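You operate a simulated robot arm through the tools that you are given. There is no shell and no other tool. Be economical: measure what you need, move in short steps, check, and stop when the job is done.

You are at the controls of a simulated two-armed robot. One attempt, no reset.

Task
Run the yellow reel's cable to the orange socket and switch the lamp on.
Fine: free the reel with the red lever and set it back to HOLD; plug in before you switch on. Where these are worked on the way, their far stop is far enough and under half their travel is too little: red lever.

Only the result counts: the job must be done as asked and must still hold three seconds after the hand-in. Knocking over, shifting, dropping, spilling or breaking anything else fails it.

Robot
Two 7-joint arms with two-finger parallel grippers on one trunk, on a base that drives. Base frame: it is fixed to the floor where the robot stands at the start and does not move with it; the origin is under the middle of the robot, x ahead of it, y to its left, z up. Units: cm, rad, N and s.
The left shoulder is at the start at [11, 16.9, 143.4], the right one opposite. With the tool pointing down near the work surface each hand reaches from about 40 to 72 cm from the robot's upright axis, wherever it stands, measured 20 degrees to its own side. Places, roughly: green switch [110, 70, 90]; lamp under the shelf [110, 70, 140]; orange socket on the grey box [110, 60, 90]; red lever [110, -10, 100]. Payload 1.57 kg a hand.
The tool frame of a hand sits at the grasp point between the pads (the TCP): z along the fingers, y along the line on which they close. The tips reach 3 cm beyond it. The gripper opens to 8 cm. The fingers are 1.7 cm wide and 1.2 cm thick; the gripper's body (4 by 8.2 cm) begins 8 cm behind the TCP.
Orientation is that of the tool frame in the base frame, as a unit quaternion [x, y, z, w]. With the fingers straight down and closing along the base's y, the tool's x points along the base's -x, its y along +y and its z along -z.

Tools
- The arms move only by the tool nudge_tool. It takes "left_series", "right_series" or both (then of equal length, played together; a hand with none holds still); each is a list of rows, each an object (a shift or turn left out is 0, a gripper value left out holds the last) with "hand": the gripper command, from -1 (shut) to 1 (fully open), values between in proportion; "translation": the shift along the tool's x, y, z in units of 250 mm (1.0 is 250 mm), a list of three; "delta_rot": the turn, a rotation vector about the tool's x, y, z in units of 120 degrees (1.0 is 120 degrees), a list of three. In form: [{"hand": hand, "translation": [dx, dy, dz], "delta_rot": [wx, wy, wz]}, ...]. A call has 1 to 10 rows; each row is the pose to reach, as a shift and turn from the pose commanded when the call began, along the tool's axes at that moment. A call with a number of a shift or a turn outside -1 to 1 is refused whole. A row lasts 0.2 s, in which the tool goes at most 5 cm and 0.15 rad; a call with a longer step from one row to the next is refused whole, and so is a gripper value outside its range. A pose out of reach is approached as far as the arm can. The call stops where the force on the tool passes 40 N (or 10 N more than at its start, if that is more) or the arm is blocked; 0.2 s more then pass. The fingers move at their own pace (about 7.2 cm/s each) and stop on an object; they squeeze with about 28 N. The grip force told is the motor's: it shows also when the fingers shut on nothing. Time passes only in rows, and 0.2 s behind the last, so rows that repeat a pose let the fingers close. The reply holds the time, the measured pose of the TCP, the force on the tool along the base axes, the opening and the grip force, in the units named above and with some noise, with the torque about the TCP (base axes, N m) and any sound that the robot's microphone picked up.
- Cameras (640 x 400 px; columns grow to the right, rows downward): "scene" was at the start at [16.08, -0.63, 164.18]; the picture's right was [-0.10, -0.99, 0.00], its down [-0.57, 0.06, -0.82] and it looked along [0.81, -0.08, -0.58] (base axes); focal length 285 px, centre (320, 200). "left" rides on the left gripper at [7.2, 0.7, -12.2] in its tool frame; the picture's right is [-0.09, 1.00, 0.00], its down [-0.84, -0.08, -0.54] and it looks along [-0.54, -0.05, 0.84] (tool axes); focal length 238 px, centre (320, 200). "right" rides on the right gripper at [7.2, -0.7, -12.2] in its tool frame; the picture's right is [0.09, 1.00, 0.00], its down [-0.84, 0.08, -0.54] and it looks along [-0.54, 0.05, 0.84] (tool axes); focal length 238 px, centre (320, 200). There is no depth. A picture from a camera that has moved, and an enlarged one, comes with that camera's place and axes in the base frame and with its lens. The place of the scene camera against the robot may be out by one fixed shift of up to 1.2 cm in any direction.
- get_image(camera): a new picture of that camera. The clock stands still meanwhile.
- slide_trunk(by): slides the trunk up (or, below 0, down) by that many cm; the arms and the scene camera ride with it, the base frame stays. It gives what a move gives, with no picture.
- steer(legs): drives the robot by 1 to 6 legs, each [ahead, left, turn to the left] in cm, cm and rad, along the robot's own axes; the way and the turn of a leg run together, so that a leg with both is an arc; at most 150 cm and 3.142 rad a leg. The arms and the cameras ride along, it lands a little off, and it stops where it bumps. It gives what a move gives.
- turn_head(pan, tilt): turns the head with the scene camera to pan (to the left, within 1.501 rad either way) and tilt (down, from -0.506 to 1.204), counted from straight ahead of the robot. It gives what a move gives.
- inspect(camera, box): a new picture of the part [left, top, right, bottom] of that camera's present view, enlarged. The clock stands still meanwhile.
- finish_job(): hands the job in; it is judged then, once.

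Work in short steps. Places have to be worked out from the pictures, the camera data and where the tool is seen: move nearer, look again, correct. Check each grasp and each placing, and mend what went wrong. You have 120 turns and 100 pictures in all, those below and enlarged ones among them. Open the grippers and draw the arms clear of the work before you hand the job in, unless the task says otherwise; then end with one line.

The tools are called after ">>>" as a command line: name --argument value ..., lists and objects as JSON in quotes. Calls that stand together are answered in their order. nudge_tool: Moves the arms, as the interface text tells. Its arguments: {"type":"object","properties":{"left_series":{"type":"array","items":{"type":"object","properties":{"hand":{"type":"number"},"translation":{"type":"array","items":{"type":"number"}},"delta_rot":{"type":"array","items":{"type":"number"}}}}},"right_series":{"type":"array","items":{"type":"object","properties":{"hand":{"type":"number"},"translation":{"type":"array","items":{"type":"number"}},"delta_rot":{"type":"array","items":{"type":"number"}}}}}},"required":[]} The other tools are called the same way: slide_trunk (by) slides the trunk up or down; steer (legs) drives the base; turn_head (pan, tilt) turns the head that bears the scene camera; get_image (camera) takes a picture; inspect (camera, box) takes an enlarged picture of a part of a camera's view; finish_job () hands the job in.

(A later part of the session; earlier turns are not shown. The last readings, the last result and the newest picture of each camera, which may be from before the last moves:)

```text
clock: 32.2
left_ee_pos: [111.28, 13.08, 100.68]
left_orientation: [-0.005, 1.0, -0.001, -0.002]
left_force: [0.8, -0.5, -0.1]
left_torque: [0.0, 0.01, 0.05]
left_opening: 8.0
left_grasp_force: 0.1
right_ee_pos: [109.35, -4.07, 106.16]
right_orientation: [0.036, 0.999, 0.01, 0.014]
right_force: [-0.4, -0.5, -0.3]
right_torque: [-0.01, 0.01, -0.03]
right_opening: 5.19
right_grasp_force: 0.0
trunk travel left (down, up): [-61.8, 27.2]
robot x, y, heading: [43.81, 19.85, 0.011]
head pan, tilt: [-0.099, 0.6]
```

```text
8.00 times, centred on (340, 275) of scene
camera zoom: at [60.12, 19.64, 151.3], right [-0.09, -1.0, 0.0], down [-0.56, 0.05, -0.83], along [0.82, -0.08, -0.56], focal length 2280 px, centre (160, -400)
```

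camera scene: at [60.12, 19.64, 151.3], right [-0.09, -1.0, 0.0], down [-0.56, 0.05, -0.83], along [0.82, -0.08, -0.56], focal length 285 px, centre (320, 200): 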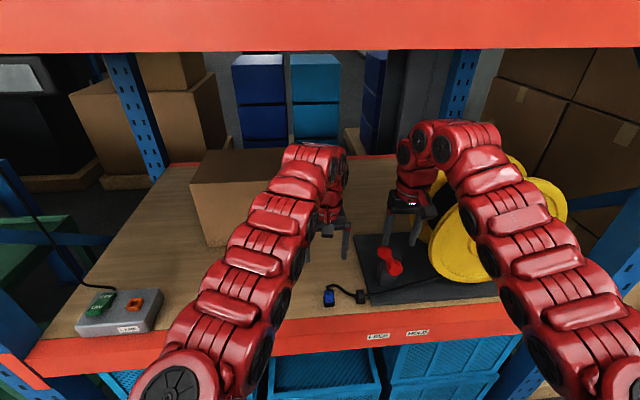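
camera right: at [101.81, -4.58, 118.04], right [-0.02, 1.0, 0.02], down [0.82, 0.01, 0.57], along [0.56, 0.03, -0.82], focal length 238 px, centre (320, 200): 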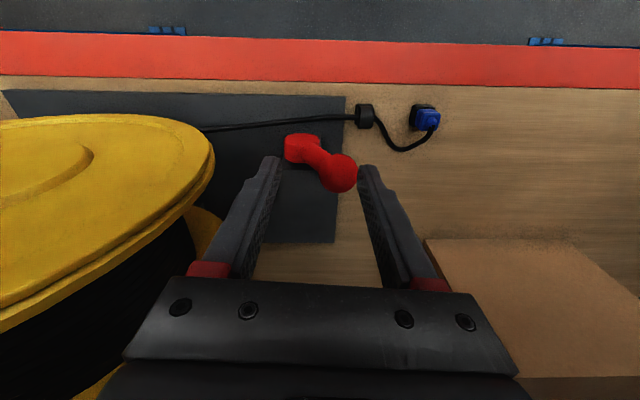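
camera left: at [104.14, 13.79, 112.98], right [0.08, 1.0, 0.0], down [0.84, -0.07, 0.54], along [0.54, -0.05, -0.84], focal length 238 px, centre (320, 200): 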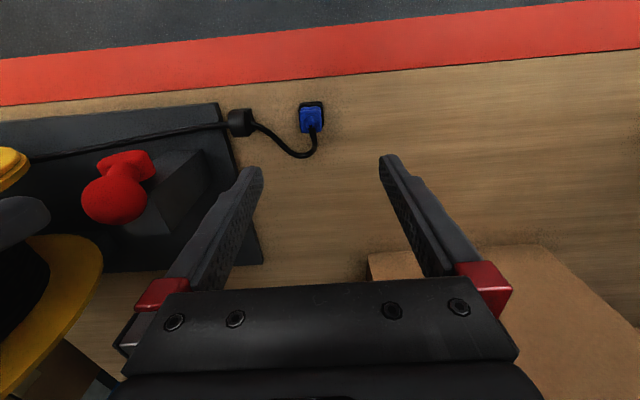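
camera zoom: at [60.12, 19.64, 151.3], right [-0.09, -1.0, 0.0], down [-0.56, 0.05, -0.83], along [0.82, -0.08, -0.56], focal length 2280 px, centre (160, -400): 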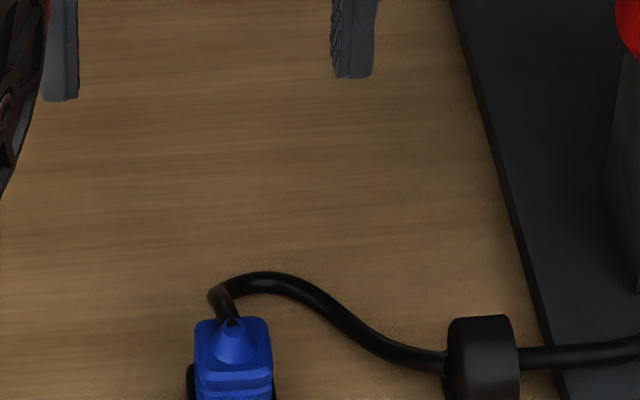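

The plug is about 2.7 cm wide and squared to the base axes, and its cable loops away toward +x and −y. I narrow the fingers to 5 cm and come down to 5 cm above it, then check.

>>> nudge_tool --left_series '[{"hand": 0.3, "translation": [0, -0.048, 0.14]}, {"translation": [0, -0.048, 0.28]}, {"translation": [0, -0.048, 0.42]}, {"translation": [0, -0.048, 0.49]}, {"translation": [0, -0.048, 0.49]}]'

>>> get_image --camera "left"

>>> inspect --camera "right" --box '[320, 60, 560, 210]'

```text
clock: 33.4
left_ee_pos: [111.18, 11.51, 88.34]
left_orientation: [-0.004, 1.0, -0.001, -0.001]
left_force: [0.7, -0.2, -0.4]
left_torque: [0.0, -0.01, -0.01]
left_opening: 5.2
left_grasp_force: 0.1
right_ee_pos: [109.39, -4.3, 106.09]
right_orientation: [0.036, 0.999, 0.011, 0.013]
right_force: [-0.2, -0.7, -0.1]
right_torque: [0.0, -0.01, -0.01]
right_opening: 5.22
right_grasp_force: 0.0
trunk travel left (down, up): [-61.8, 27.2]
robot x, y, heading: [44.38, 19.79, 0.004]
head pan, tilt: [-0.099, 0.6]
```

```text
65 pictures are left
camera left: at [104.07, 12.17, 100.61], right [0.08, 1.0, 0.0], down [0.84, -0.07, 0.54], along [0.54, -0.05, -0.84], focal length 238 px, centre (320, 200)
```

left: 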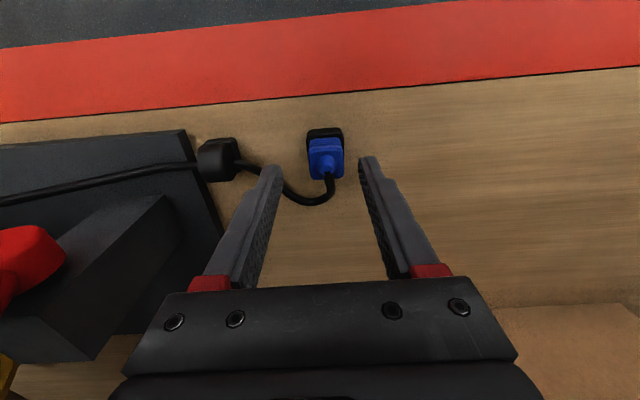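

```text
2.67 times, centred on (440, 135) of right
camera zoom: at [101.8, -4.56, 118.04], right [-0.02, 1.0, 0.02], down [0.83, 0.01, 0.56], along [0.56, 0.03, -0.82], focal length 636 px, centre (0, 373)
```

zoom: 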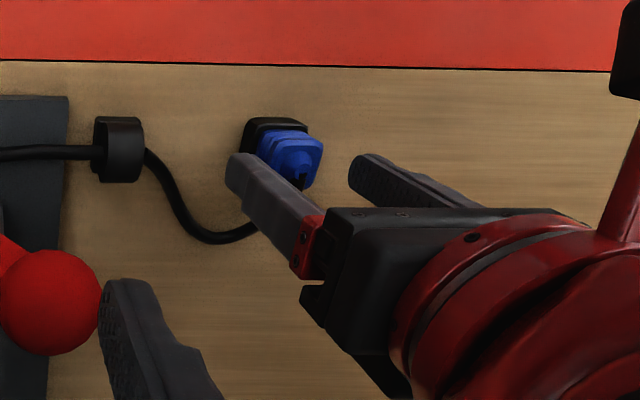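

The plug top is at about (111.2, 11.9, 83.5). I descend so the pads straddle the blue body and stop before the shelf.

>>> nudge_tool --left_series '[{"translation": [0, 0.016, 0.09]}, {"translation": [0, 0.016, 0.15]}, {"translation": [0, 0.016, 0.19]}, {"translation": [0, 0.016, 0.19]}]'

>>> get_image --camera "left"

>>> inspect --camera "right" --box '[360, 80, 520, 180]'

```text
clock: 34.4
left_ee_pos: [110.94, 12.05, 83.79]
left_orientation: [-0.004, 1.0, -0.001, -0.001]
left_force: [0.3, 0.0, -0.4]
left_torque: [-0.01, -0.04, -0.02]
left_opening: 5.21
left_grasp_force: 0.1
right_ee_pos: [109.35, -4.37, 105.97]
right_orientation: [0.036, 0.999, 0.01, 0.014]
right_force: [0.3, 0.1, 0.2]
right_torque: [0.03, 0.01, 0.01]
right_opening: 5.22
right_grasp_force: 0.0
trunk travel left (down, up): [-61.8, 27.2]
robot x, y, heading: [44.16, 19.98, 0.008]
head pan, tilt: [-0.099, 0.6]
```

```text
63 pictures are left
camera left: at [103.78, 12.67, 95.95], right [0.08, 1.0, 0.0], down [0.84, -0.07, 0.54], along [0.54, -0.05, -0.84], focal length 238 px, centre (320, 200)
```

left: 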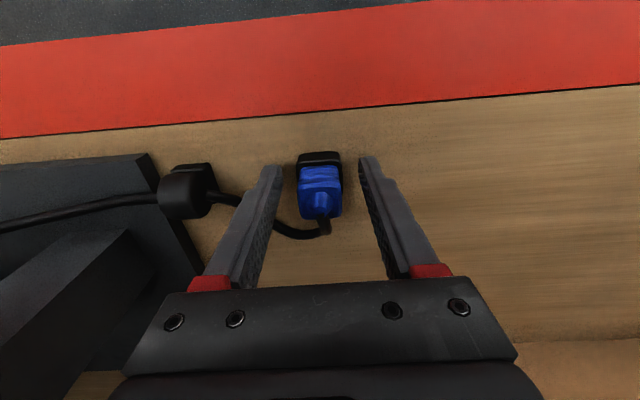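

```text
4.00 times, centred on (440, 130) of right
camera zoom: at [101.79, -4.59, 118.04], right [-0.02, 1.0, 0.02], down [0.83, 0.01, 0.56], along [0.56, 0.03, -0.82], focal length 953 px, centre (-160, 480)
```

zoom: 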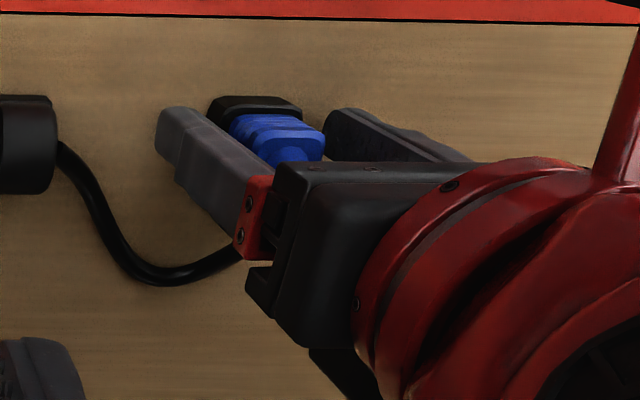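

The pads straddle the blue body. I shift 0.6 cm forward to centre on it and close.

>>> nudge_tool --left_series '[{"translation": [-0.024, 0, 0.012]}, {"translation": [-0.024, 0, 0.012]}, {"hand": -1, "translation": [-0.024, 0, 0.012]}, {"hand": -1, "translation": [-0.024, 0, 0.012]}, {"hand": -1, "translation": [-0.024, 0, 0.012]}, {"hand": -1, "translation": [-0.024, 0, 0.012]}]'

>>> inspect --camera "left" --box '[200, 130, 440, 280]'

```text
clock: 35.8
left_ee_pos: [111.03, 12.03, 83.81]
left_orientation: [-0.003, 1.0, -0.001, -0.001]
left_force: [2.1, -2.9, 0.0]
left_torque: [-0.21, -0.2, -0.59]
left_opening: 2.94
left_grasp_force: 39.1
left hand out of reach, approached as far as the arm can: row 1, 2, 3, 4, 5, 6
right_ee_pos: [109.42, -4.32, 106.07]
right_orientation: [0.035, 0.999, 0.011, 0.013]
right_force: [0.6, -0.7, 0.7]
right_torque: [0.01, -0.01, -0.02]
right_opening: 5.18
right_grasp_force: 0.0
trunk travel left (down, up): [-61.8, 27.2]
robot x, y, heading: [43.94, 19.88, 0.008]
head pan, tilt: [-0.099, 0.6]
```

```text
2.67 times, centred on (320, 205) of left
camera zoom: at [103.79, 12.63, 95.96], right [0.08, 1.0, 0.0], down [0.84, -0.07, 0.54], along [0.54, -0.05, -0.84], focal length 636 px, centre (320, 187)
```

zoom: 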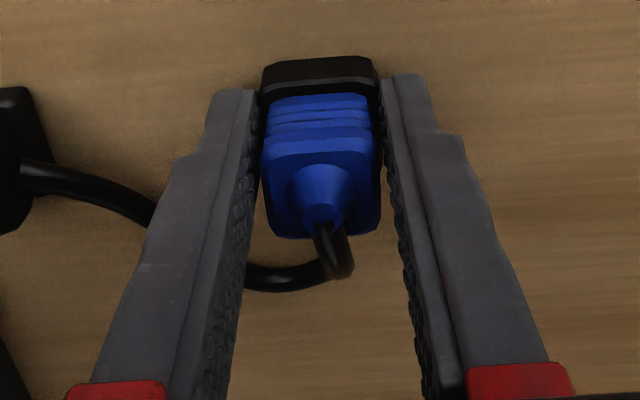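

The forward shift was out of reach, so the grip sits off-centre on the plug. I'll open, rise, drive 5 cm closer and regrip centred.

>>> nudge_tool --left_series '[{"hand": 0.4}, {"hand": 0.4}, {"hand": 0.4, "translation": [0, 0, -0.15]}, {"translation": [0, 0, -0.3]}, {"translation": [0, 0, -0.3]}]'

>>> steer --legs '[[5, 0, 0]]'

>>> get_image --camera "left"

```text
clock: 37.0
left_ee_pos: [111.17, 12.04, 91.22]
left_orientation: [-0.004, 1.0, -0.001, -0.002]
left_force: [0.5, -0.4, -0.3]
left_torque: [0.01, 0.06, 0.02]
left_opening: 5.62
left_grasp_force: 0.0
right_ee_pos: [109.47, -4.25, 106.1]
right_orientation: [0.035, 0.999, 0.01, 0.013]
right_force: [-0.1, 0.1, 0.4]
right_torque: [-0.01, 0.0, -0.02]
right_opening: 5.22
right_grasp_force: 0.1
trunk travel left (down, up): [-61.8, 27.2]
robot x, y, heading: [44.23, 20.01, 0.011]
head pan, tilt: [-0.099, 0.6]
```

```text
clock: 38.0
left_ee_pos: [116.04, 12.06, 91.35]
left_orientation: [-0.004, 1.0, -0.002, -0.002]
left_force: [0.5, -0.6, 0.1]
left_torque: [0.01, 0.05, 0.01]
left_opening: 5.63
left_grasp_force: 0.0
right_ee_pos: [114.34, -4.24, 106.14]
right_orientation: [0.035, 0.999, 0.011, 0.014]
right_force: [-1.1, -0.3, -0.1]
right_torque: [-0.02, 0.01, -0.02]
right_opening: 5.2
right_grasp_force: 0.0
trunk travel left (down, up): [-61.8, 27.2]
robot x, y, heading: [49.16, 20.07, 0.006]
head pan, tilt: [-0.099, 0.6]
```

```text
60 pictures are left
camera left: at [108.84, 12.7, 103.4], right [0.08, 1.0, 0.0], down [0.84, -0.07, 0.54], along [0.54, -0.05, -0.84], focal length 238 px, centre (320, 200)
```

left: 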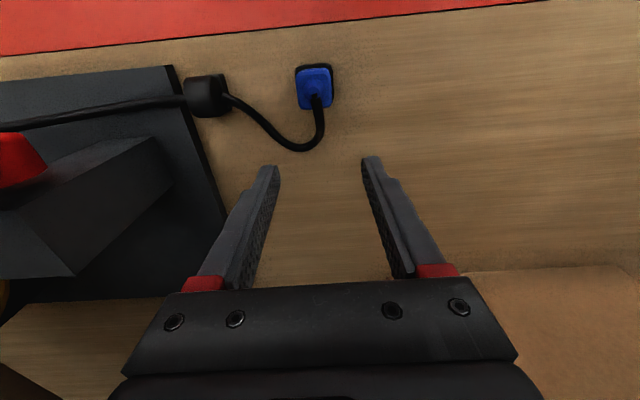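

Plug top centre reads (111.5, 12.0, 84). I move over it, descend and close.

>>> nudge_tool --left_series '[{"hand": 0.3, "translation": [0.18, 0, 0]}, {"translation": [0.182, 0, 0.1]}, {"translation": [0.182, 0, 0.2]}, {"translation": [0.182, 0, 0.315]}, {"translation": [0.182, 0, 0.315]}, {"hand": -1, "translation": [0.182, 0, 0.315]}, {"hand": -1, "translation": [0.182, 0, 0.315]}, {"hand": -1, "translation": [0.182, 0, 0.315]}, {"hand": -1, "translation": [0.182, 0, 0.315]}]'

>>> inspect --camera "left" --box '[200, 130, 440, 280]'

```text
clock: 40.0
left_ee_pos: [111.45, 12.08, 83.44]
left_orientation: [-0.005, 1.0, -0.001, -0.002]
left_force: [-0.6, 6.8, -1.6]
left_torque: [0.39, -0.18, -0.73]
left_opening: 2.95
left_grasp_force: 38.9
right_ee_pos: [114.35, -4.14, 106.03]
right_orientation: [0.036, 0.999, 0.011, 0.014]
right_force: [0.4, -0.2, 0.9]
right_torque: [0.0, 0.01, -0.04]
right_opening: 5.19
right_grasp_force: 0.0
trunk travel left (down, up): [-61.8, 27.2]
robot x, y, heading: [48.5, 19.91, 0.003]
head pan, tilt: [-0.099, 0.6]
```

```text
2.67 times, centred on (320, 205) of left
camera zoom: at [104.25, 12.62, 95.67], right [0.08, 1.0, 0.0], down [0.84, -0.07, 0.54], along [0.54, -0.05, -0.84], focal length 636 px, centre (320, 187)
```

zoom: 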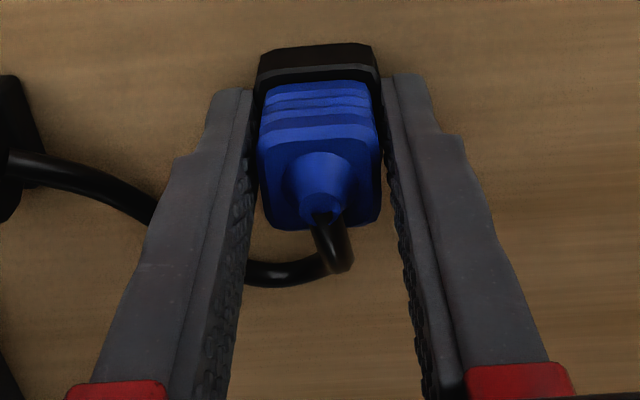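

The grip is centred at 2.95 cm. I pull straight up in small steps.

>>> nudge_tool --left_series '[{"hand": -1, "translation": [0, 0, -0.04]}, {"translation": [0, 0, -0.08]}, {"translation": [0, 0, -0.12]}, {"translation": [0, 0, -0.18]}, {"translation": [0, 0, -0.24]}]'

>>> get_image --camera "left"

>>> inspect --camera "right" --box '[360, 40, 600, 190]'

```text
clock: 40.4
left_ee_pos: [111.4, 12.0, 83.59]
left_orientation: [-0.004, 1.0, 0.0, -0.007]
left_force: [11.3, -1.1, -33.1]
left_torque: [-0.44, -1.42, -0.68]
left_opening: 2.95
left_grasp_force: 38.8
right_ee_pos: [114.74, -4.22, 105.89]
right_orientation: [0.036, 0.999, 0.011, 0.012]
right_force: [-0.7, -0.1, -0.7]
right_torque: [0.01, 0.01, -0.04]
right_opening: 5.2
right_grasp_force: 0.1
trunk travel left (down, up): [-61.8, 27.2]
robot x, y, heading: [49.18, 20.07, 0.006]
head pan, tilt: [-0.099, 0.6]
stopped in row 2 (left hand): the force on the tool passed its limit at 50 N (the readings are from after the stop); the commanded pose is now the measured one
```

```text
58 pictures are left
camera left: at [104.42, 12.58, 95.78], right [0.09, 1.0, 0.0], down [0.84, -0.07, 0.53], along [0.53, -0.04, -0.85], focal length 238 px, centre (320, 200)
```

left: 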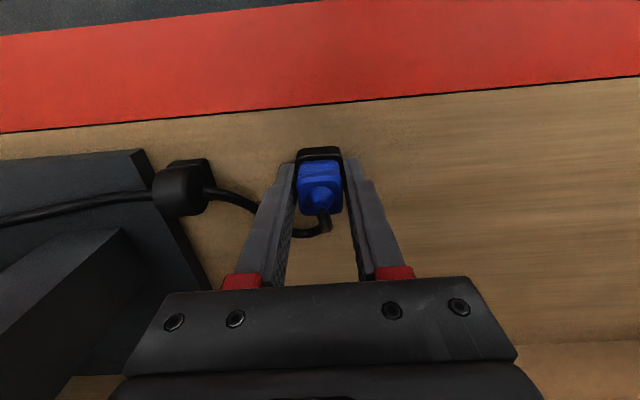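

```text
2.67 times, centred on (480, 115) of right
camera zoom: at [107.17, -4.61, 117.76], right [-0.02, 1.0, 0.02], down [0.83, 0.01, 0.56], along [0.56, 0.03, -0.83], focal length 636 px, centre (-107, 427)
```

zoom: 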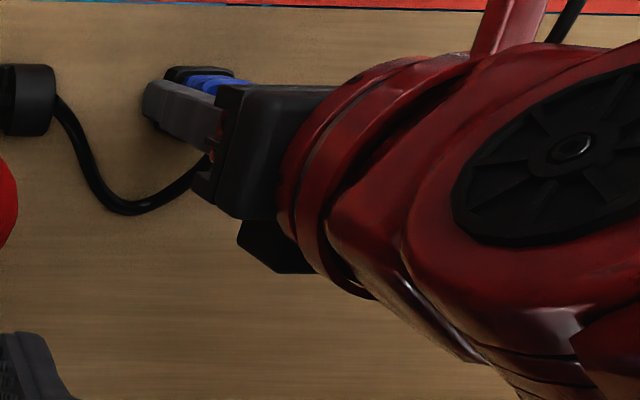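

The pull met 50 N. The gap beside the blue body suggests the tips are clamping the dock rather than the plug. I open, rise 1.2 cm, and regrip on the blue part only.

>>> nudge_tool --left_series '[{"hand": -0.05}, {"hand": -0.05}, {"hand": -0.05, "translation": [0, 0, -0.05], "delta_rot": [0, 0, 0]}, {"hand": -0.05, "translation": [0, 0, -0.05]}, {"hand": -1, "translation": [0, 0, -0.05]}, {"hand": -1, "translation": [0, 0, -0.05]}, {"hand": -1, "translation": [0, 0, -0.05]}]'

>>> inspect --camera "left" --box '[200, 130, 440, 280]'

```text
clock: 42.0
left_ee_pos: [111.15, 11.94, 85.07]
left_orientation: [-0.004, 1.0, 0.001, -0.006]
left_force: [1.0, 1.7, -0.1]
left_torque: [0.09, -0.01, -0.03]
left_opening: 2.4
left_grasp_force: 28.0
right_ee_pos: [114.35, -4.14, 106.0]
right_orientation: [0.036, 0.999, 0.01, 0.014]
right_force: [-0.2, -0.2, 0.2]
right_torque: [0.01, 0.0, -0.02]
right_opening: 5.19
right_grasp_force: 0.2
trunk travel left (down, up): [-61.8, 27.2]
robot x, y, heading: [49.06, 19.64, 0.006]
head pan, tilt: [-0.099, 0.6]
```

```text
2.67 times, centred on (320, 205) of left
camera zoom: at [104.11, 12.58, 97.43], right [0.08, 1.0, 0.0], down [0.84, -0.07, 0.53], along [0.53, -0.04, -0.85], focal length 636 px, centre (320, 187)
```

zoom: 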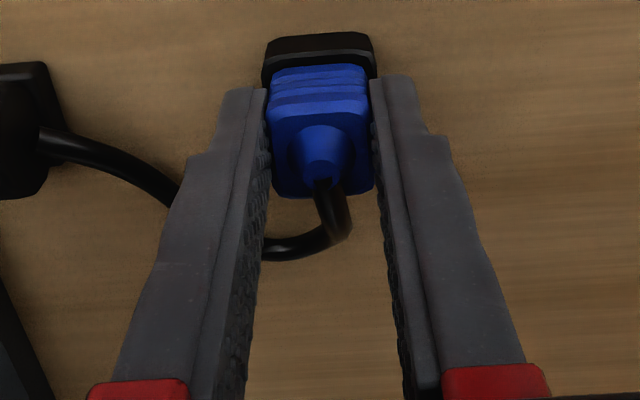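

The opening is now 2.4 cm, so the blue body itself is gripped. I pull up again.

>>> nudge_tool --left_series '[{"hand": -1, "translation": [0, 0, -0.03]}, {"translation": [0, 0, -0.06]}, {"translation": [0, 0, -0.1]}, {"translation": [0, 0, -0.15]}, {"translation": [0, 0, -0.2]}]'

>>> get_image --camera "left"

```text
clock: 43.2
left_ee_pos: [111.09, 11.9, 90.13]
left_orientation: [-0.003, 1.0, 0.001, -0.006]
left_force: [-0.2, -0.3, -1.5]
left_torque: [-0.01, -0.03, -0.03]
left_opening: 2.38
left_grasp_force: 28.0
right_ee_pos: [114.29, -4.24, 106.05]
right_orientation: [0.036, 0.999, 0.011, 0.014]
right_force: [-0.3, -0.5, 0.1]
right_torque: [0.0, 0.0, -0.01]
right_opening: 5.19
right_grasp_force: 0.1
trunk travel left (down, up): [-61.8, 27.2]
robot x, y, heading: [48.9, 20.03, 0.004]
head pan, tilt: [-0.099, 0.6]
```

```text
55 pictures are left
camera left: at [104.08, 12.49, 102.44], right [0.08, 1.0, 0.0], down [0.84, -0.07, 0.53], along [0.53, -0.04, -0.85], focal length 238 px, centre (320, 200)
```

left: 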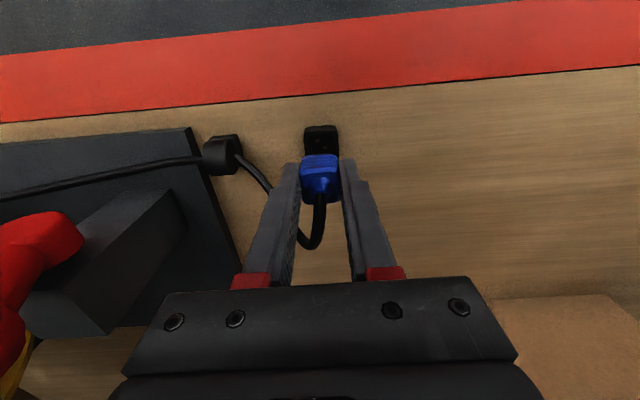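

The plug is out of the dock and firmly held. I raise it and carry it left toward the socket at moderate speed, watching the cable force.

>>> nudge_tool --left_series '[{"hand": -1, "translation": [0, 0, -0.12]}, {"translation": [0, 0.03, -0.24]}, {"translation": [0, 0.13, -0.36]}, {"translation": [0, 0.24, -0.4]}, {"translation": [0, 0.36, -0.4]}, {"translation": [0, 0.48, -0.4]}, {"translation": [0, 0.6, -0.4]}, {"translation": [0, 0.72, -0.4]}, {"translation": [0, 0.84, -0.4]}, {"translation": [0, 0.96, -0.4]}]'

>>> get_image --camera "scene"

>>> get_image --camera "left"

```text
clock: 45.4
left_ee_pos: [112.14, 34.58, 101.06]
left_orientation: [-0.003, 1.0, -0.002, -0.006]
left_force: [0.0, -0.4, -1.6]
left_torque: [-0.05, 0.03, -0.05]
left_opening: 2.37
left_grasp_force: 28.1
left hand out of reach, approached as far as the arm can: row 8, 9, 10
right_ee_pos: [114.3, -4.04, 106.06]
right_orientation: [0.037, 0.999, 0.009, 0.013]
right_force: [-0.2, 0.0, -0.4]
right_torque: [-0.06, 0.0, 0.0]
right_opening: 5.22
right_grasp_force: 0.0
trunk travel left (down, up): [-61.8, 27.2]
robot x, y, heading: [48.92, 20.08, 0.006]
head pan, tilt: [-0.099, 0.6]
```

```text
54 pictures are left
camera scene: at [65.13, 19.7, 151.28], right [-0.09, -1.0, 0.0], down [-0.56, 0.05, -0.82], along [0.82, -0.08, -0.57], focal length 285 px, centre (320, 200)
```

scene: 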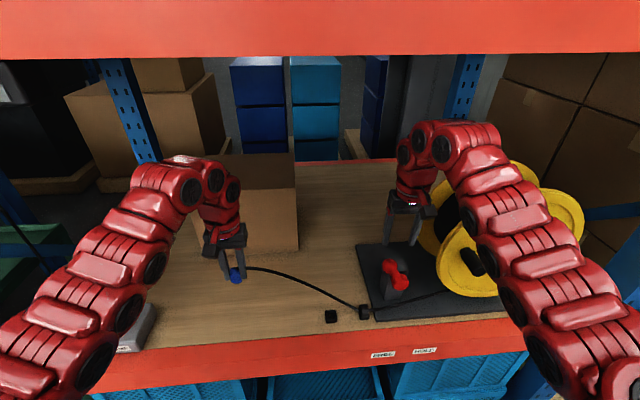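

```text
53 pictures are left
camera left: at [105.11, 35.24, 113.3], right [0.09, 1.0, 0.0], down [0.84, -0.07, 0.53], along [0.53, -0.05, -0.85], focal length 238 px, centre (320, 200)
```

left: 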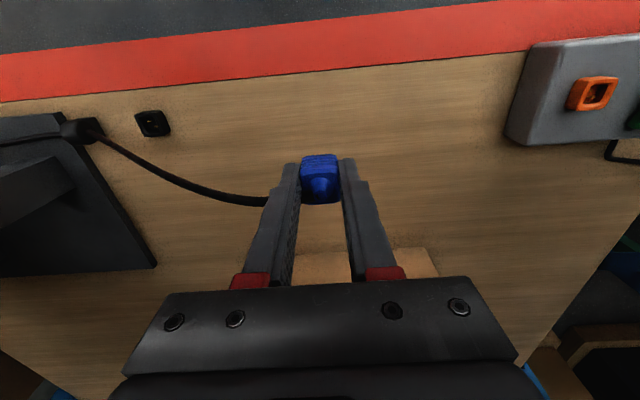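

The cable is paying out with almost no force. Three views put the socket rim at about (111.3, 63.3, 86.3). I carry on to y≈56 at the same height.

>>> nudge_tool --left_series '[{"hand": -1, "translation": [0, 0.12, 0]}, {"translation": [0, 0.24, 0]}, {"translation": [0, 0.36, 0]}, {"translation": [0, 0.48, 0]}, {"translation": [0.01, 0.6, 0]}, {"translation": [0.02, 0.72, 0]}, {"translation": [0.02, 0.84, 0]}, {"translation": [0.02, 0.88, 0]}]'

>>> get_image --camera "left"

>>> get_image --camera "scene"

```text
clock: 47.2
left_ee_pos: [111.52, 56.69, 101.11]
left_orientation: [-0.004, 1.0, 0.001, -0.007]
left_force: [-0.3, 0.5, -0.4]
left_torque: [0.0, -0.02, -0.03]
left_opening: 2.4
left_grasp_force: 28.0
right_ee_pos: [114.34, -4.08, 106.05]
right_orientation: [0.036, 0.999, 0.01, 0.014]
right_force: [-0.3, 0.3, 1.0]
right_torque: [-0.02, -0.04, 0.0]
right_opening: 5.18
right_grasp_force: 0.0
trunk travel left (down, up): [-61.8, 27.2]
robot x, y, heading: [48.76, 19.97, 0.005]
head pan, tilt: [-0.099, 0.6]
```

```text
52 pictures are left
camera left: at [104.45, 57.35, 113.42], right [0.08, 1.0, 0.0], down [0.84, -0.07, 0.53], along [0.53, -0.04, -0.85], focal length 238 px, centre (320, 200)
```

left: 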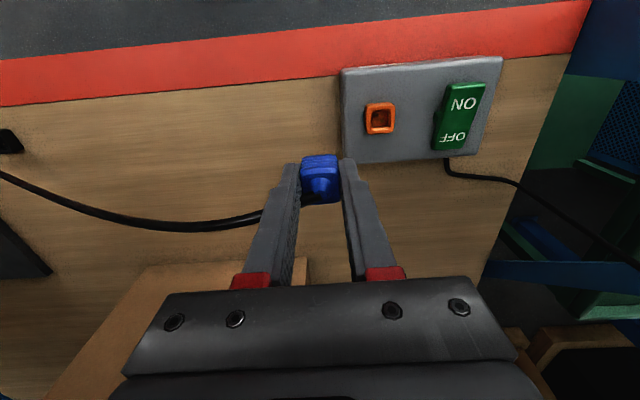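

```text
51 pictures are left
camera scene: at [65.08, 19.52, 151.3], right [-0.09, -1.0, 0.0], down [-0.56, 0.05, -0.82], along [0.82, -0.08, -0.57], focal length 285 px, centre (320, 200)
```

scene: 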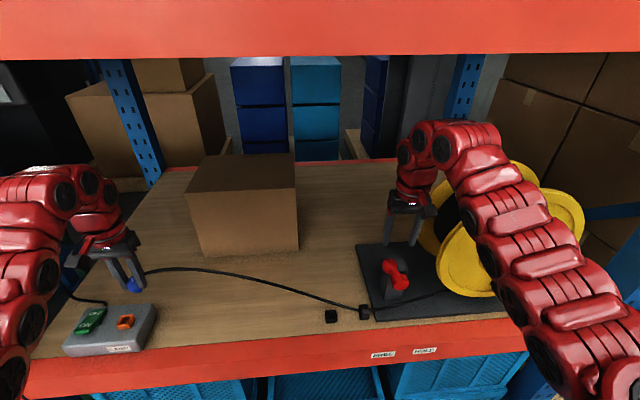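

The socket rim is now at (111.3, 63.5, 86.3), squared with the base. From the lift picture, the plug centre coincides with the TCP. I go above the socket at TCP z≈96 and check the alignment.

>>> nudge_tool --left_series '[{"hand": -1, "translation": [0.005, 0.12, 0]}, {"translation": [0.009, 0.24, 0.02]}, {"translation": [0.009, 0.268, 0.12]}, {"translation": [0.009, 0.268, 0.204]}, {"translation": [0.009, 0.268, 0.204]}]'

>>> inspect --camera "left" --box '[240, 80, 400, 180]'

>>> get_image --camera "left"

```text
clock: 48.4
left_ee_pos: [111.24, 63.5, 96.16]
left_orientation: [-0.003, 1.0, 0.001, -0.005]
left_force: [0.3, -0.5, -0.1]
left_torque: [-0.01, -0.01, 0.0]
left_opening: 2.38
left_grasp_force: 28.0
right_ee_pos: [114.34, -4.1, 106.17]
right_orientation: [0.036, 0.999, 0.011, 0.013]
right_force: [0.1, -0.5, 0.4]
right_torque: [0.02, 0.0, 0.02]
right_opening: 5.2
right_grasp_force: 0.1
trunk travel left (down, up): [-61.8, 27.2]
robot x, y, heading: [48.79, 19.99, 0.011]
head pan, tilt: [-0.099, 0.6]
```

```text
4.00 times, centred on (320, 130) of left
camera zoom: at [104.2, 64.02, 108.38], right [0.08, 1.0, 0.0], down [0.84, -0.07, 0.53], along [0.53, -0.04, -0.85], focal length 953 px, centre (320, 480)
```

zoom: 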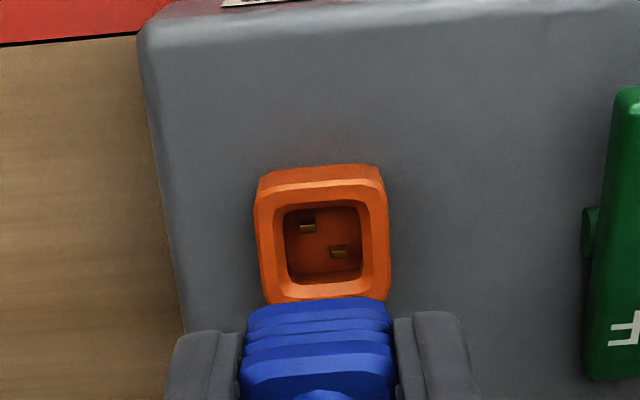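

```text
49 pictures are left
camera left: at [104.2, 64.02, 108.38], right [0.08, 1.0, 0.0], down [0.84, -0.07, 0.53], along [0.53, -0.04, -0.85], focal length 238 px, centre (320, 200)
```

left: 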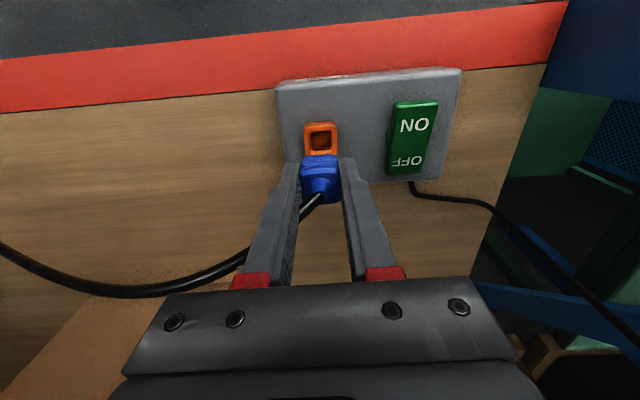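

The socket centre is at (111.3, 63.5, 86.3), nearly under the TCP. I lower to z≈92 with a −0.1 cm trim in y and check again.

>>> nudge_tool --left_series '[{"hand": -1, "translation": [-0.002, -0.003, 0.08]}, {"translation": [-0.002, -0.004, 0.16]}, {"translation": [-0.002, -0.004, 0.16]}]'

>>> inspect --camera "left" --box '[240, 110, 400, 210]'

```text
clock: 49.2
left_ee_pos: [111.39, 63.3, 92.32]
left_orientation: [-0.004, 1.0, 0.002, -0.005]
left_force: [-1.1, -0.7, -0.2]
left_torque: [-0.02, -0.04, 0.0]
left_opening: 2.42
left_grasp_force: 28.4
right_ee_pos: [114.24, -4.23, 106.11]
right_orientation: [0.037, 0.999, 0.012, 0.013]
right_force: [-0.1, -0.5, -0.3]
right_torque: [-0.01, 0.0, 0.03]
right_opening: 5.21
right_grasp_force: 0.0
trunk travel left (down, up): [-61.8, 27.2]
robot x, y, heading: [48.85, 20.08, 0.006]
head pan, tilt: [-0.099, 0.6]
```

```text
4.00 times, centred on (320, 160) of left
camera zoom: at [104.33, 63.94, 104.45], right [0.08, 1.0, 0.0], down [0.84, -0.07, 0.53], along [0.53, -0.04, -0.85], focal length 953 px, centre (320, 360)
```

zoom: 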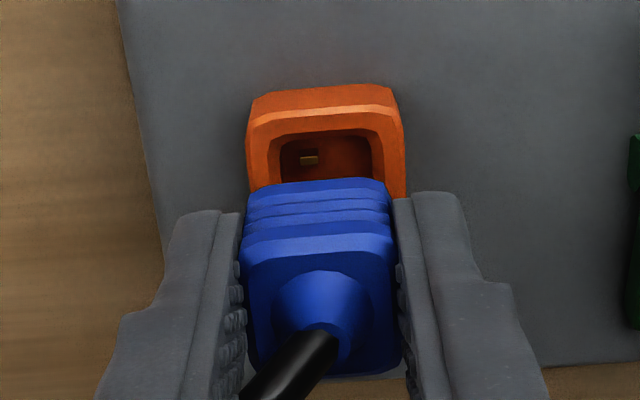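

The plug appears about 0.1 cm short of the opening's centre in y. I trim that and lower gently, watching the force.

>>> nudge_tool --left_series '[{"hand": -1, "translation": [0.003, 0.004, 0]}, {"translation": [0.003, 0.004, 0.03]}, {"translation": [0.003, 0.004, 0.05]}, {"translation": [0.003, 0.004, 0.07]}, {"translation": [0.003, 0.004, 0.09]}]'

>>> inspect --camera "left" --box '[240, 120, 400, 220]'

```text
clock: 50.4
left_ee_pos: [111.11, 63.51, 90.19]
left_orientation: [-0.005, 1.0, 0.003, -0.004]
left_force: [0.6, 1.3, 13.3]
left_torque: [0.04, -0.13, 0.01]
left_opening: 2.38
left_grasp_force: 28.6
right_ee_pos: [114.09, -4.25, 106.11]
right_orientation: [0.035, 0.999, 0.011, 0.014]
right_force: [0.2, -0.1, 0.0]
right_torque: [0.0, 0.03, 0.0]
right_opening: 5.22
right_grasp_force: 0.1
trunk travel left (down, up): [-61.8, 27.2]
robot x, y, heading: [48.91, 19.68, 0.005]
head pan, tilt: [-0.099, 0.6]
```

```text
4.00 times, centred on (320, 170) of left
camera zoom: at [104.06, 64.07, 102.36], right [0.08, 1.0, 0.0], down [0.84, -0.07, 0.54], along [0.53, -0.04, -0.84], focal length 953 px, centre (320, 320)
```

zoom: 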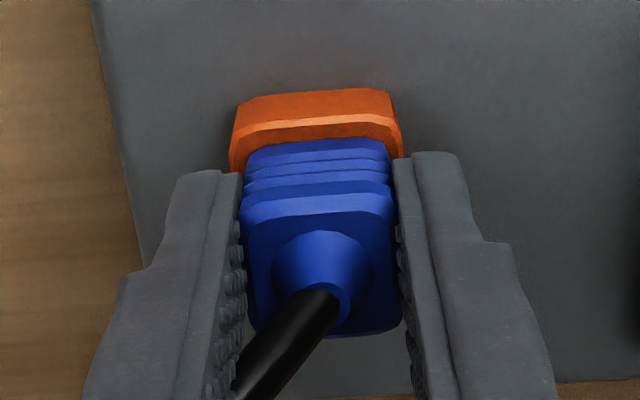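

Contact starts at z≈90.2 with 13 N. I press on in small steps.

>>> nudge_tool --left_series '[{"hand": -1, "translation": [0, 0, 0.012]}, {"translation": [0, 0, 0.024]}, {"translation": [0, 0, 0.036]}, {"translation": [0, 0, 0.048]}, {"translation": [0, 0, 0.06]}]'

>>> inspect --camera "left" --box '[240, 120, 400, 220]'

```text
clock: 51.2
left_ee_pos: [110.98, 63.48, 89.54]
left_orientation: [-0.004, 1.0, 0.003, -0.001]
left_force: [-6.8, -3.8, 21.9]
left_torque: [-0.24, 0.23, -0.04]
left_opening: 2.37
left_grasp_force: 28.0
right_ee_pos: [114.13, -4.29, 106.26]
right_orientation: [0.035, 0.999, 0.012, 0.015]
right_force: [-0.6, 0.0, -0.3]
right_torque: [0.02, 0.0, 0.02]
right_opening: 5.22
right_grasp_force: 0.0
trunk travel left (down, up): [-61.8, 27.2]
robot x, y, heading: [48.84, 20.07, 0.002]
head pan, tilt: [-0.099, 0.6]
stopped in row 4 (left hand): the force on the tool passed its limit at 43 N (the readings are from after the stop); the commanded pose is now the measured one
```

```text
4.00 times, centred on (320, 170) of left
camera zoom: at [103.8, 64.04, 101.75], right [0.08, 1.0, 0.01], down [0.84, -0.07, 0.54], along [0.54, -0.04, -0.84], focal length 953 px, centre (320, 320)
```

zoom: 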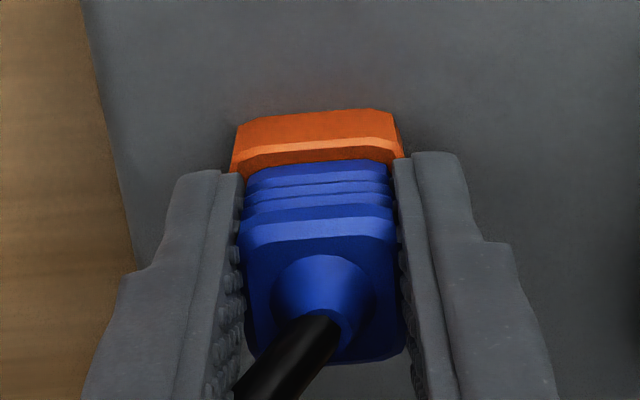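

It stopped at 43 N without the plug advancing. It seems to ride about 0.4 cm above its seat, probably catching on an edge. I use the scene camera for a view from another side.

>>> inspect --camera "scene" --box '[80, 275, 176, 335]'

```text
6.67 times, centred on (128, 305) of scene
camera zoom: at [64.67, 19.24, 151.34], right [-0.09, -1.0, 0.0], down [-0.56, 0.05, -0.83], along [0.82, -0.08, -0.56], focal length 1900 px, centre (1600, -500)
```

zoom: 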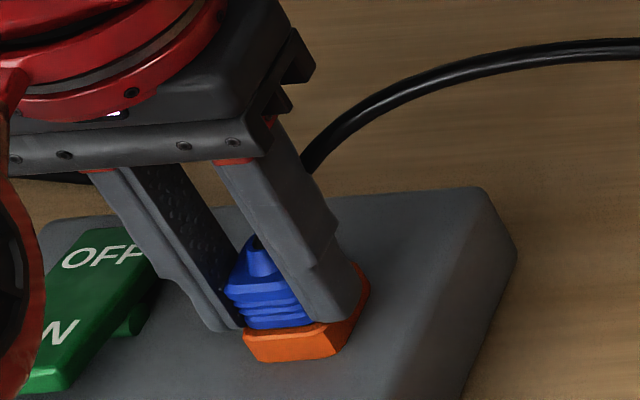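

The plug looks nearly seated, but the fingertips are level with the orange rim and may be resting on it. I enlarge further.

>>> inspect --camera "scene" --box '[108, 305, 140, 331]'

```text
15.38 times, centred on (124, 318) of scene
camera zoom: at [64.67, 19.24, 151.34], right [-0.09, -1.0, 0.0], down [-0.56, 0.05, -0.83], along [0.82, -0.08, -0.56], focal length 4385 px, centre (3335, -1615)
```

zoom: 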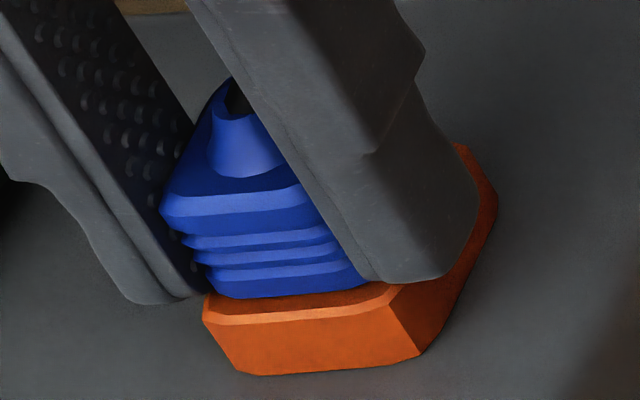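

The −y fingertip does sit on the rim. I open slightly, rise 0.9 cm, regrip on the upper body and look before pushing.

>>> nudge_tool --left_series '[{"hand": -0.25}, {"hand": -0.25}, {"hand": -0.25, "translation": [-0.01, 0.002, -0.036]}, {"hand": -0.25, "translation": [-0.01, 0.002, -0.036]}, {"hand": -1, "translation": [-0.01, 0.002, -0.036]}, {"hand": -1, "translation": [-0.01, 0.002, -0.036]}, {"hand": -1, "translation": [-0.01, 0.002, -0.036]}]'

>>> inspect --camera "scene" --box '[104, 300, 144, 331]'

>>> inspect --camera "left" --box '[240, 120, 400, 220]'

```text
clock: 52.8
left_ee_pos: [111.45, 63.58, 90.06]
left_orientation: [-0.004, 1.0, 0.002, -0.005]
left_force: [-1.0, -8.6, -3.5]
left_torque: [-0.38, 0.08, 0.0]
left_opening: 2.39
left_grasp_force: 27.7
right_ee_pos: [114.29, -4.29, 106.01]
right_orientation: [0.035, 0.999, 0.011, 0.013]
right_force: [0.5, 0.3, 0.4]
right_torque: [-0.04, -0.02, 0.0]
right_opening: 5.2
right_grasp_force: 0.0
trunk travel left (down, up): [-61.8, 27.2]
robot x, y, heading: [48.81, 20.28, 0.009]
head pan, tilt: [-0.099, 0.6]
```

```text
12.90 times, centred on (124, 316) of scene
camera zoom: at [65.14, 19.4, 151.28], right [-0.09, -1.0, 0.0], down [-0.56, 0.05, -0.82], along [0.82, -0.08, -0.57], focal length 3678 px, centre (2849, -1290)
```

zoom: 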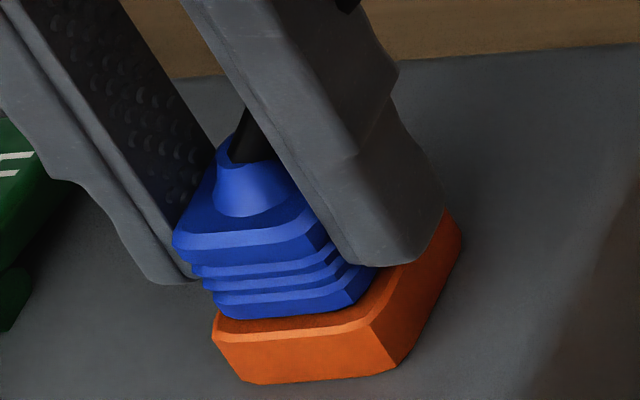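

```text
4.00 times, centred on (320, 170) of left
camera zoom: at [104.38, 64.14, 102.28], right [0.09, 1.0, 0.0], down [0.84, -0.07, 0.53], along [0.53, -0.04, -0.85], focal length 953 px, centre (320, 320)
```

zoom: 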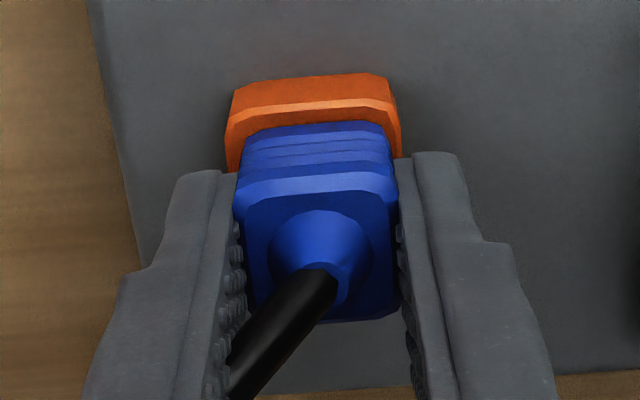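

The plug is held laterally by the socket, so it is at least partly in. I relieve the side force and press down in small steps.

>>> nudge_tool --left_series '[{"hand": -1, "translation": [0, -0.005, 0.0]}, {"translation": [0, -0.005, 0.012]}, {"translation": [0, -0.005, 0.024]}, {"translation": [0, -0.005, 0.036]}, {"translation": [0, -0.005, 0.048]}]'

>>> inspect --camera "scene" --box '[104, 300, 144, 331]'

>>> inspect --camera "left" --box '[240, 120, 400, 220]'

```text
clock: 54.1
left_ee_pos: [111.32, 63.56, 89.42]
left_orientation: [-0.004, 1.0, 0.005, 0.001]
left_force: [-9.6, -7.3, 22.5]
left_torque: [-0.54, 0.63, 0.12]
left_opening: 2.4
left_grasp_force: 28.4
right_ee_pos: [114.14, -4.32, 106.2]
right_orientation: [0.034, 0.999, 0.013, 0.016]
right_force: [0.1, -0.2, 0.7]
right_torque: [-0.02, -0.03, 0.0]
right_opening: 5.2
right_grasp_force: 0.0
trunk travel left (down, up): [-61.8, 27.2]
robot x, y, heading: [49.08, 20.26, 0.008]
head pan, tilt: [-0.099, 0.6]
stopped in row 5 (left hand): the force on the tool passed its limit at 42 N (the readings are from after the stop); the commanded pose is now the measured one
```

```text
12.90 times, centred on (124, 316) of scene
camera zoom: at [64.58, 19.23, 151.35], right [-0.09, -1.0, 0.0], down [-0.56, 0.05, -0.83], along [0.82, -0.08, -0.56], focal length 3678 px, centre (2849, -1290)
```

zoom: 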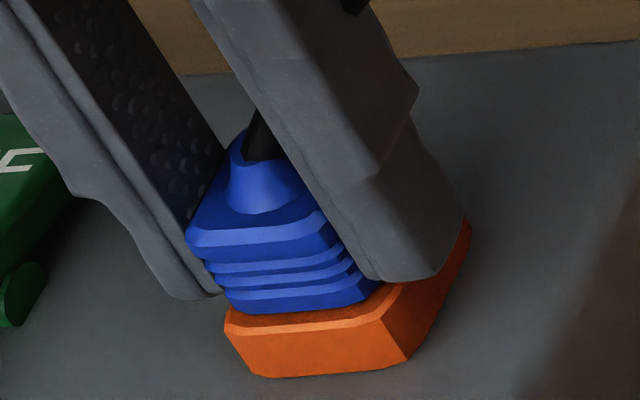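

```text
4.00 times, centred on (320, 170) of left
camera zoom: at [104.07, 64.0, 101.7], right [0.08, 1.0, 0.01], down [0.84, -0.08, 0.54], along [0.54, -0.04, -0.84], focal length 953 px, centre (320, 320)
```

zoom: 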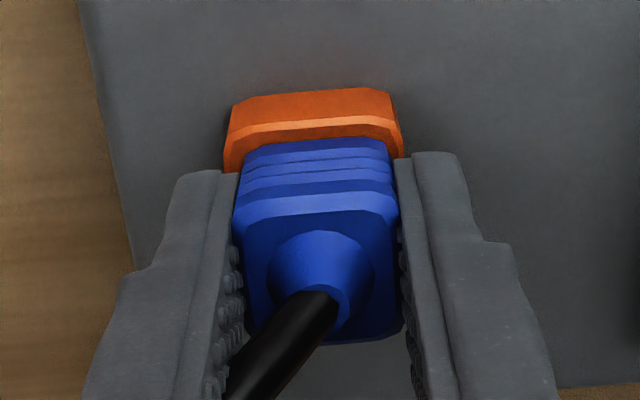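

Nothing advanced this time. The contact height (TCP≈90.2) matches the seat height I expect from the dock geometry (rim + 4.4 ≈ 90.7), so the plug is probably seated. I release, rise, and compare with the docked view.

>>> nudge_tool --left_series '[{"hand": 0}, {"hand": 0}, {"hand": 0.1, "translation": [0, 0, -0.08]}, {"translation": [0, 0, -0.2]}, {"translation": [0, 0, -0.36]}, {"translation": [0, 0, -0.5]}, {"translation": [0, 0, -0.6]}, {"translation": [0, 0, -0.6]}]'

>>> inspect --camera "left" --box '[240, 80, 400, 180]'

>>> inspect --camera "scene" --box '[100, 294, 148, 331]'

```text
clock: 55.9
left_ee_pos: [111.46, 63.65, 104.08]
left_orientation: [-0.005, 1.0, 0.003, -0.001]
left_force: [-0.3, 0.5, 0.2]
left_torque: [0.01, -0.01, 0.0]
left_opening: 4.41
left_grasp_force: 0.0
right_ee_pos: [114.33, -4.2, 106.02]
right_orientation: [0.035, 0.999, 0.011, 0.013]
right_force: [-0.1, -0.1, -0.6]
right_torque: [-0.01, -0.01, -0.02]
right_opening: 5.19
right_grasp_force: 0.2
trunk travel left (down, up): [-61.8, 27.2]
robot x, y, heading: [49.33, 19.82, 0.008]
head pan, tilt: [-0.099, 0.6]
```

```text
4.00 times, centred on (320, 130) of left
camera zoom: at [104.4, 64.12, 116.3], right [0.08, 1.0, 0.01], down [0.84, -0.07, 0.54], along [0.54, -0.04, -0.84], focal length 953 px, centre (320, 480)
```

zoom: 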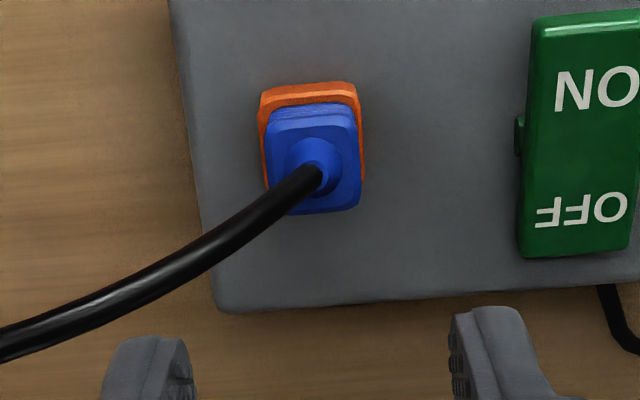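

```text
10.81 times, centred on (124, 312) of scene
camera zoom: at [65.12, 19.57, 151.29], right [-0.09, -1.0, 0.0], down [-0.56, 0.05, -0.82], along [0.82, -0.08, -0.57], focal length 3081 px, centre (2439, -1016)
```

zoom: 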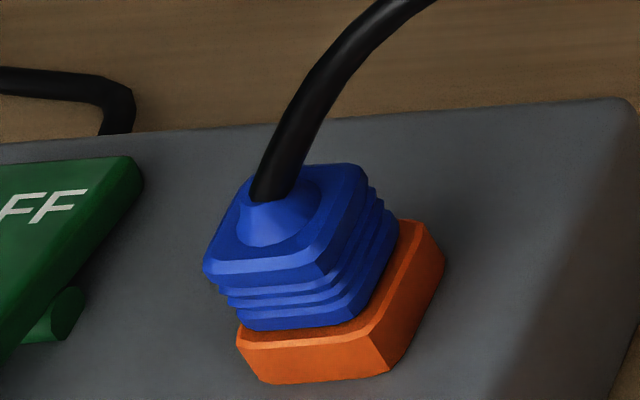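

The plug looks just as it did in its dock, fully seated. Next I set the lever back to HOLD. I close the right fingers, go to the knob's +y side, lower beside it, and will push it toward −y.

>>> nudge_tool --right_series '[{"hand": -1, "translation": [0.02, 0.1, 0]}, {"hand": -1, "translation": [0.05, 0.22, 0]}, {"hand": -1, "translation": [0.092, 0.31, 0.004]}, {"hand": -1, "translation": [0.092, 0.31, 0.004]}]'

>>> get_image --camera "right"

```text
clock: 56.9
left_ee_pos: [111.57, 63.59, 104.04]
left_orientation: [-0.004, 1.0, 0.004, 0.0]
left_force: [0.1, -0.2, -0.4]
left_torque: [0.01, -0.01, -0.01]
left_opening: 4.4
left_grasp_force: 0.0
right_ee_pos: [112.8, 3.8, 105.27]
right_orientation: [0.036, 0.999, 0.011, 0.012]
right_force: [0.4, 0.0, -0.5]
right_torque: [-0.01, 0.0, 0.02]
right_opening: 0.01
right_grasp_force: 21.6
right hand out of reach, approached as far as the arm can: row 1, 2, 3, 4
trunk travel left (down, up): [-61.8, 27.2]
robot x, y, heading: [49.07, 19.98, 0.001]
head pan, tilt: [-0.099, 0.6]
```

```text
37 pictures are left
camera right: at [105.22, 3.45, 117.19], right [-0.02, 1.0, 0.02], down [0.82, 0.0, 0.57], along [0.57, 0.03, -0.82], focal length 238 px, centre (320, 200)
```

right: 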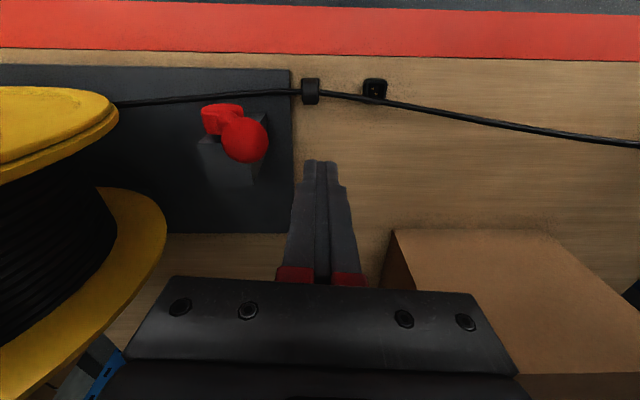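

The knob is at (112.5, −2, 98), with the closed fingers clear on its +y side. I lower to z≈98.5.

>>> nudge_tool --right_series '[{"hand": -1, "translation": [0.01, 0, 0.1]}, {"hand": -1, "translation": [0.015, 0, 0.2]}, {"hand": -1, "translation": [0.018, 0, 0.27]}, {"hand": -1, "translation": [0.018, 0, 0.27]}]'

>>> get_image --camera "right"

```text
clock: 57.9
left_ee_pos: [111.5, 63.61, 104.09]
left_orientation: [-0.005, 1.0, 0.005, 0.0]
left_force: [-0.4, 0.1, 0.4]
left_torque: [-0.01, 0.03, -0.04]
left_opening: 4.4
left_grasp_force: 0.0
right_ee_pos: [112.62, 3.81, 101.64]
right_orientation: [0.037, 0.999, 0.011, 0.013]
right_force: [0.0, 0.5, -0.3]
right_torque: [0.0, -0.05, 0.0]
right_opening: 0.01
right_grasp_force: 21.2
right hand out of reach, approached as far as the arm can: row 2, 3, 4
trunk travel left (down, up): [-61.8, 27.2]
robot x, y, heading: [49.24, 19.82, 0.008]
head pan, tilt: [-0.099, 0.6]
```

```text
36 pictures are left
camera right: at [105.1, 3.43, 113.52], right [-0.02, 1.0, 0.02], down [0.83, 0.0, 0.56], along [0.56, 0.03, -0.83], focal length 238 px, centre (320, 200)
```

right: 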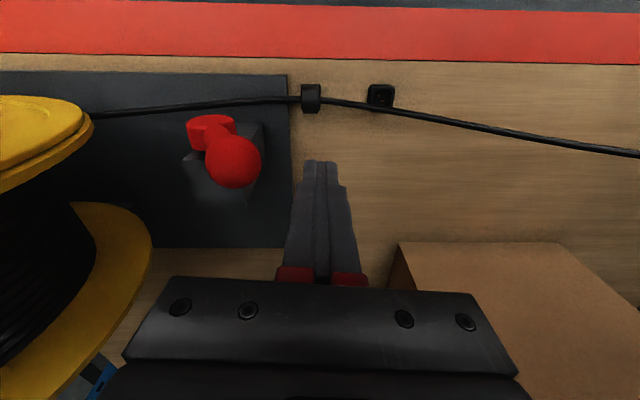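

The arm is at its near-reach limit. I back the base 5 cm, both hands being clear, then move the right hand forward and down to the same spot.

>>> steer --legs '[[-5, 0, 0]]'

>>> nudge_tool --right_series '[{"hand": -1, "translation": [-0.1, 0, 0.0]}, {"hand": -1, "translation": [-0.2, 0, 0.0]}, {"hand": -1, "translation": [-0.2, 0, 0.07]}, {"hand": -1, "translation": [-0.2, 0, 0.13]}, {"hand": -1, "translation": [-0.2, 0, 0.13]}]'

```text
clock: 58.8
left_ee_pos: [106.54, 63.56, 104.14]
left_orientation: [-0.006, 1.0, 0.005, 0.0]
left_force: [0.3, -0.7, 0.0]
left_torque: [0.01, 0.0, 0.0]
left_opening: 4.39
left_grasp_force: 0.1
right_ee_pos: [107.73, 3.76, 101.49]
right_orientation: [0.037, 0.999, 0.011, 0.012]
right_force: [0.2, 0.7, -0.3]
right_torque: [0.01, 0.0, 0.0]
right_opening: 0.01
right_grasp_force: 21.8
trunk travel left (down, up): [-61.8, 27.2]
robot x, y, heading: [43.93, 20.27, 0.005]
head pan, tilt: [-0.099, 0.6]
```

```text
clock: 60.0
left_ee_pos: [106.51, 63.54, 104.24]
left_orientation: [-0.005, 1.0, 0.004, 0.0]
left_force: [-0.3, -0.3, -0.9]
left_torque: [-0.01, 0.01, 0.02]
left_opening: 4.4
left_grasp_force: 0.0
right_ee_pos: [112.77, 3.41, 98.45]
right_orientation: [0.037, 0.999, 0.01, 0.012]
right_force: [-0.1, -1.0, 0.5]
right_torque: [0.01, 0.02, 0.04]
right_opening: 0.0
right_grasp_force: 20.9
trunk travel left (down, up): [-61.8, 27.2]
robot x, y, heading: [43.83, 19.91, 0.005]
head pan, tilt: [-0.099, 0.6]
```

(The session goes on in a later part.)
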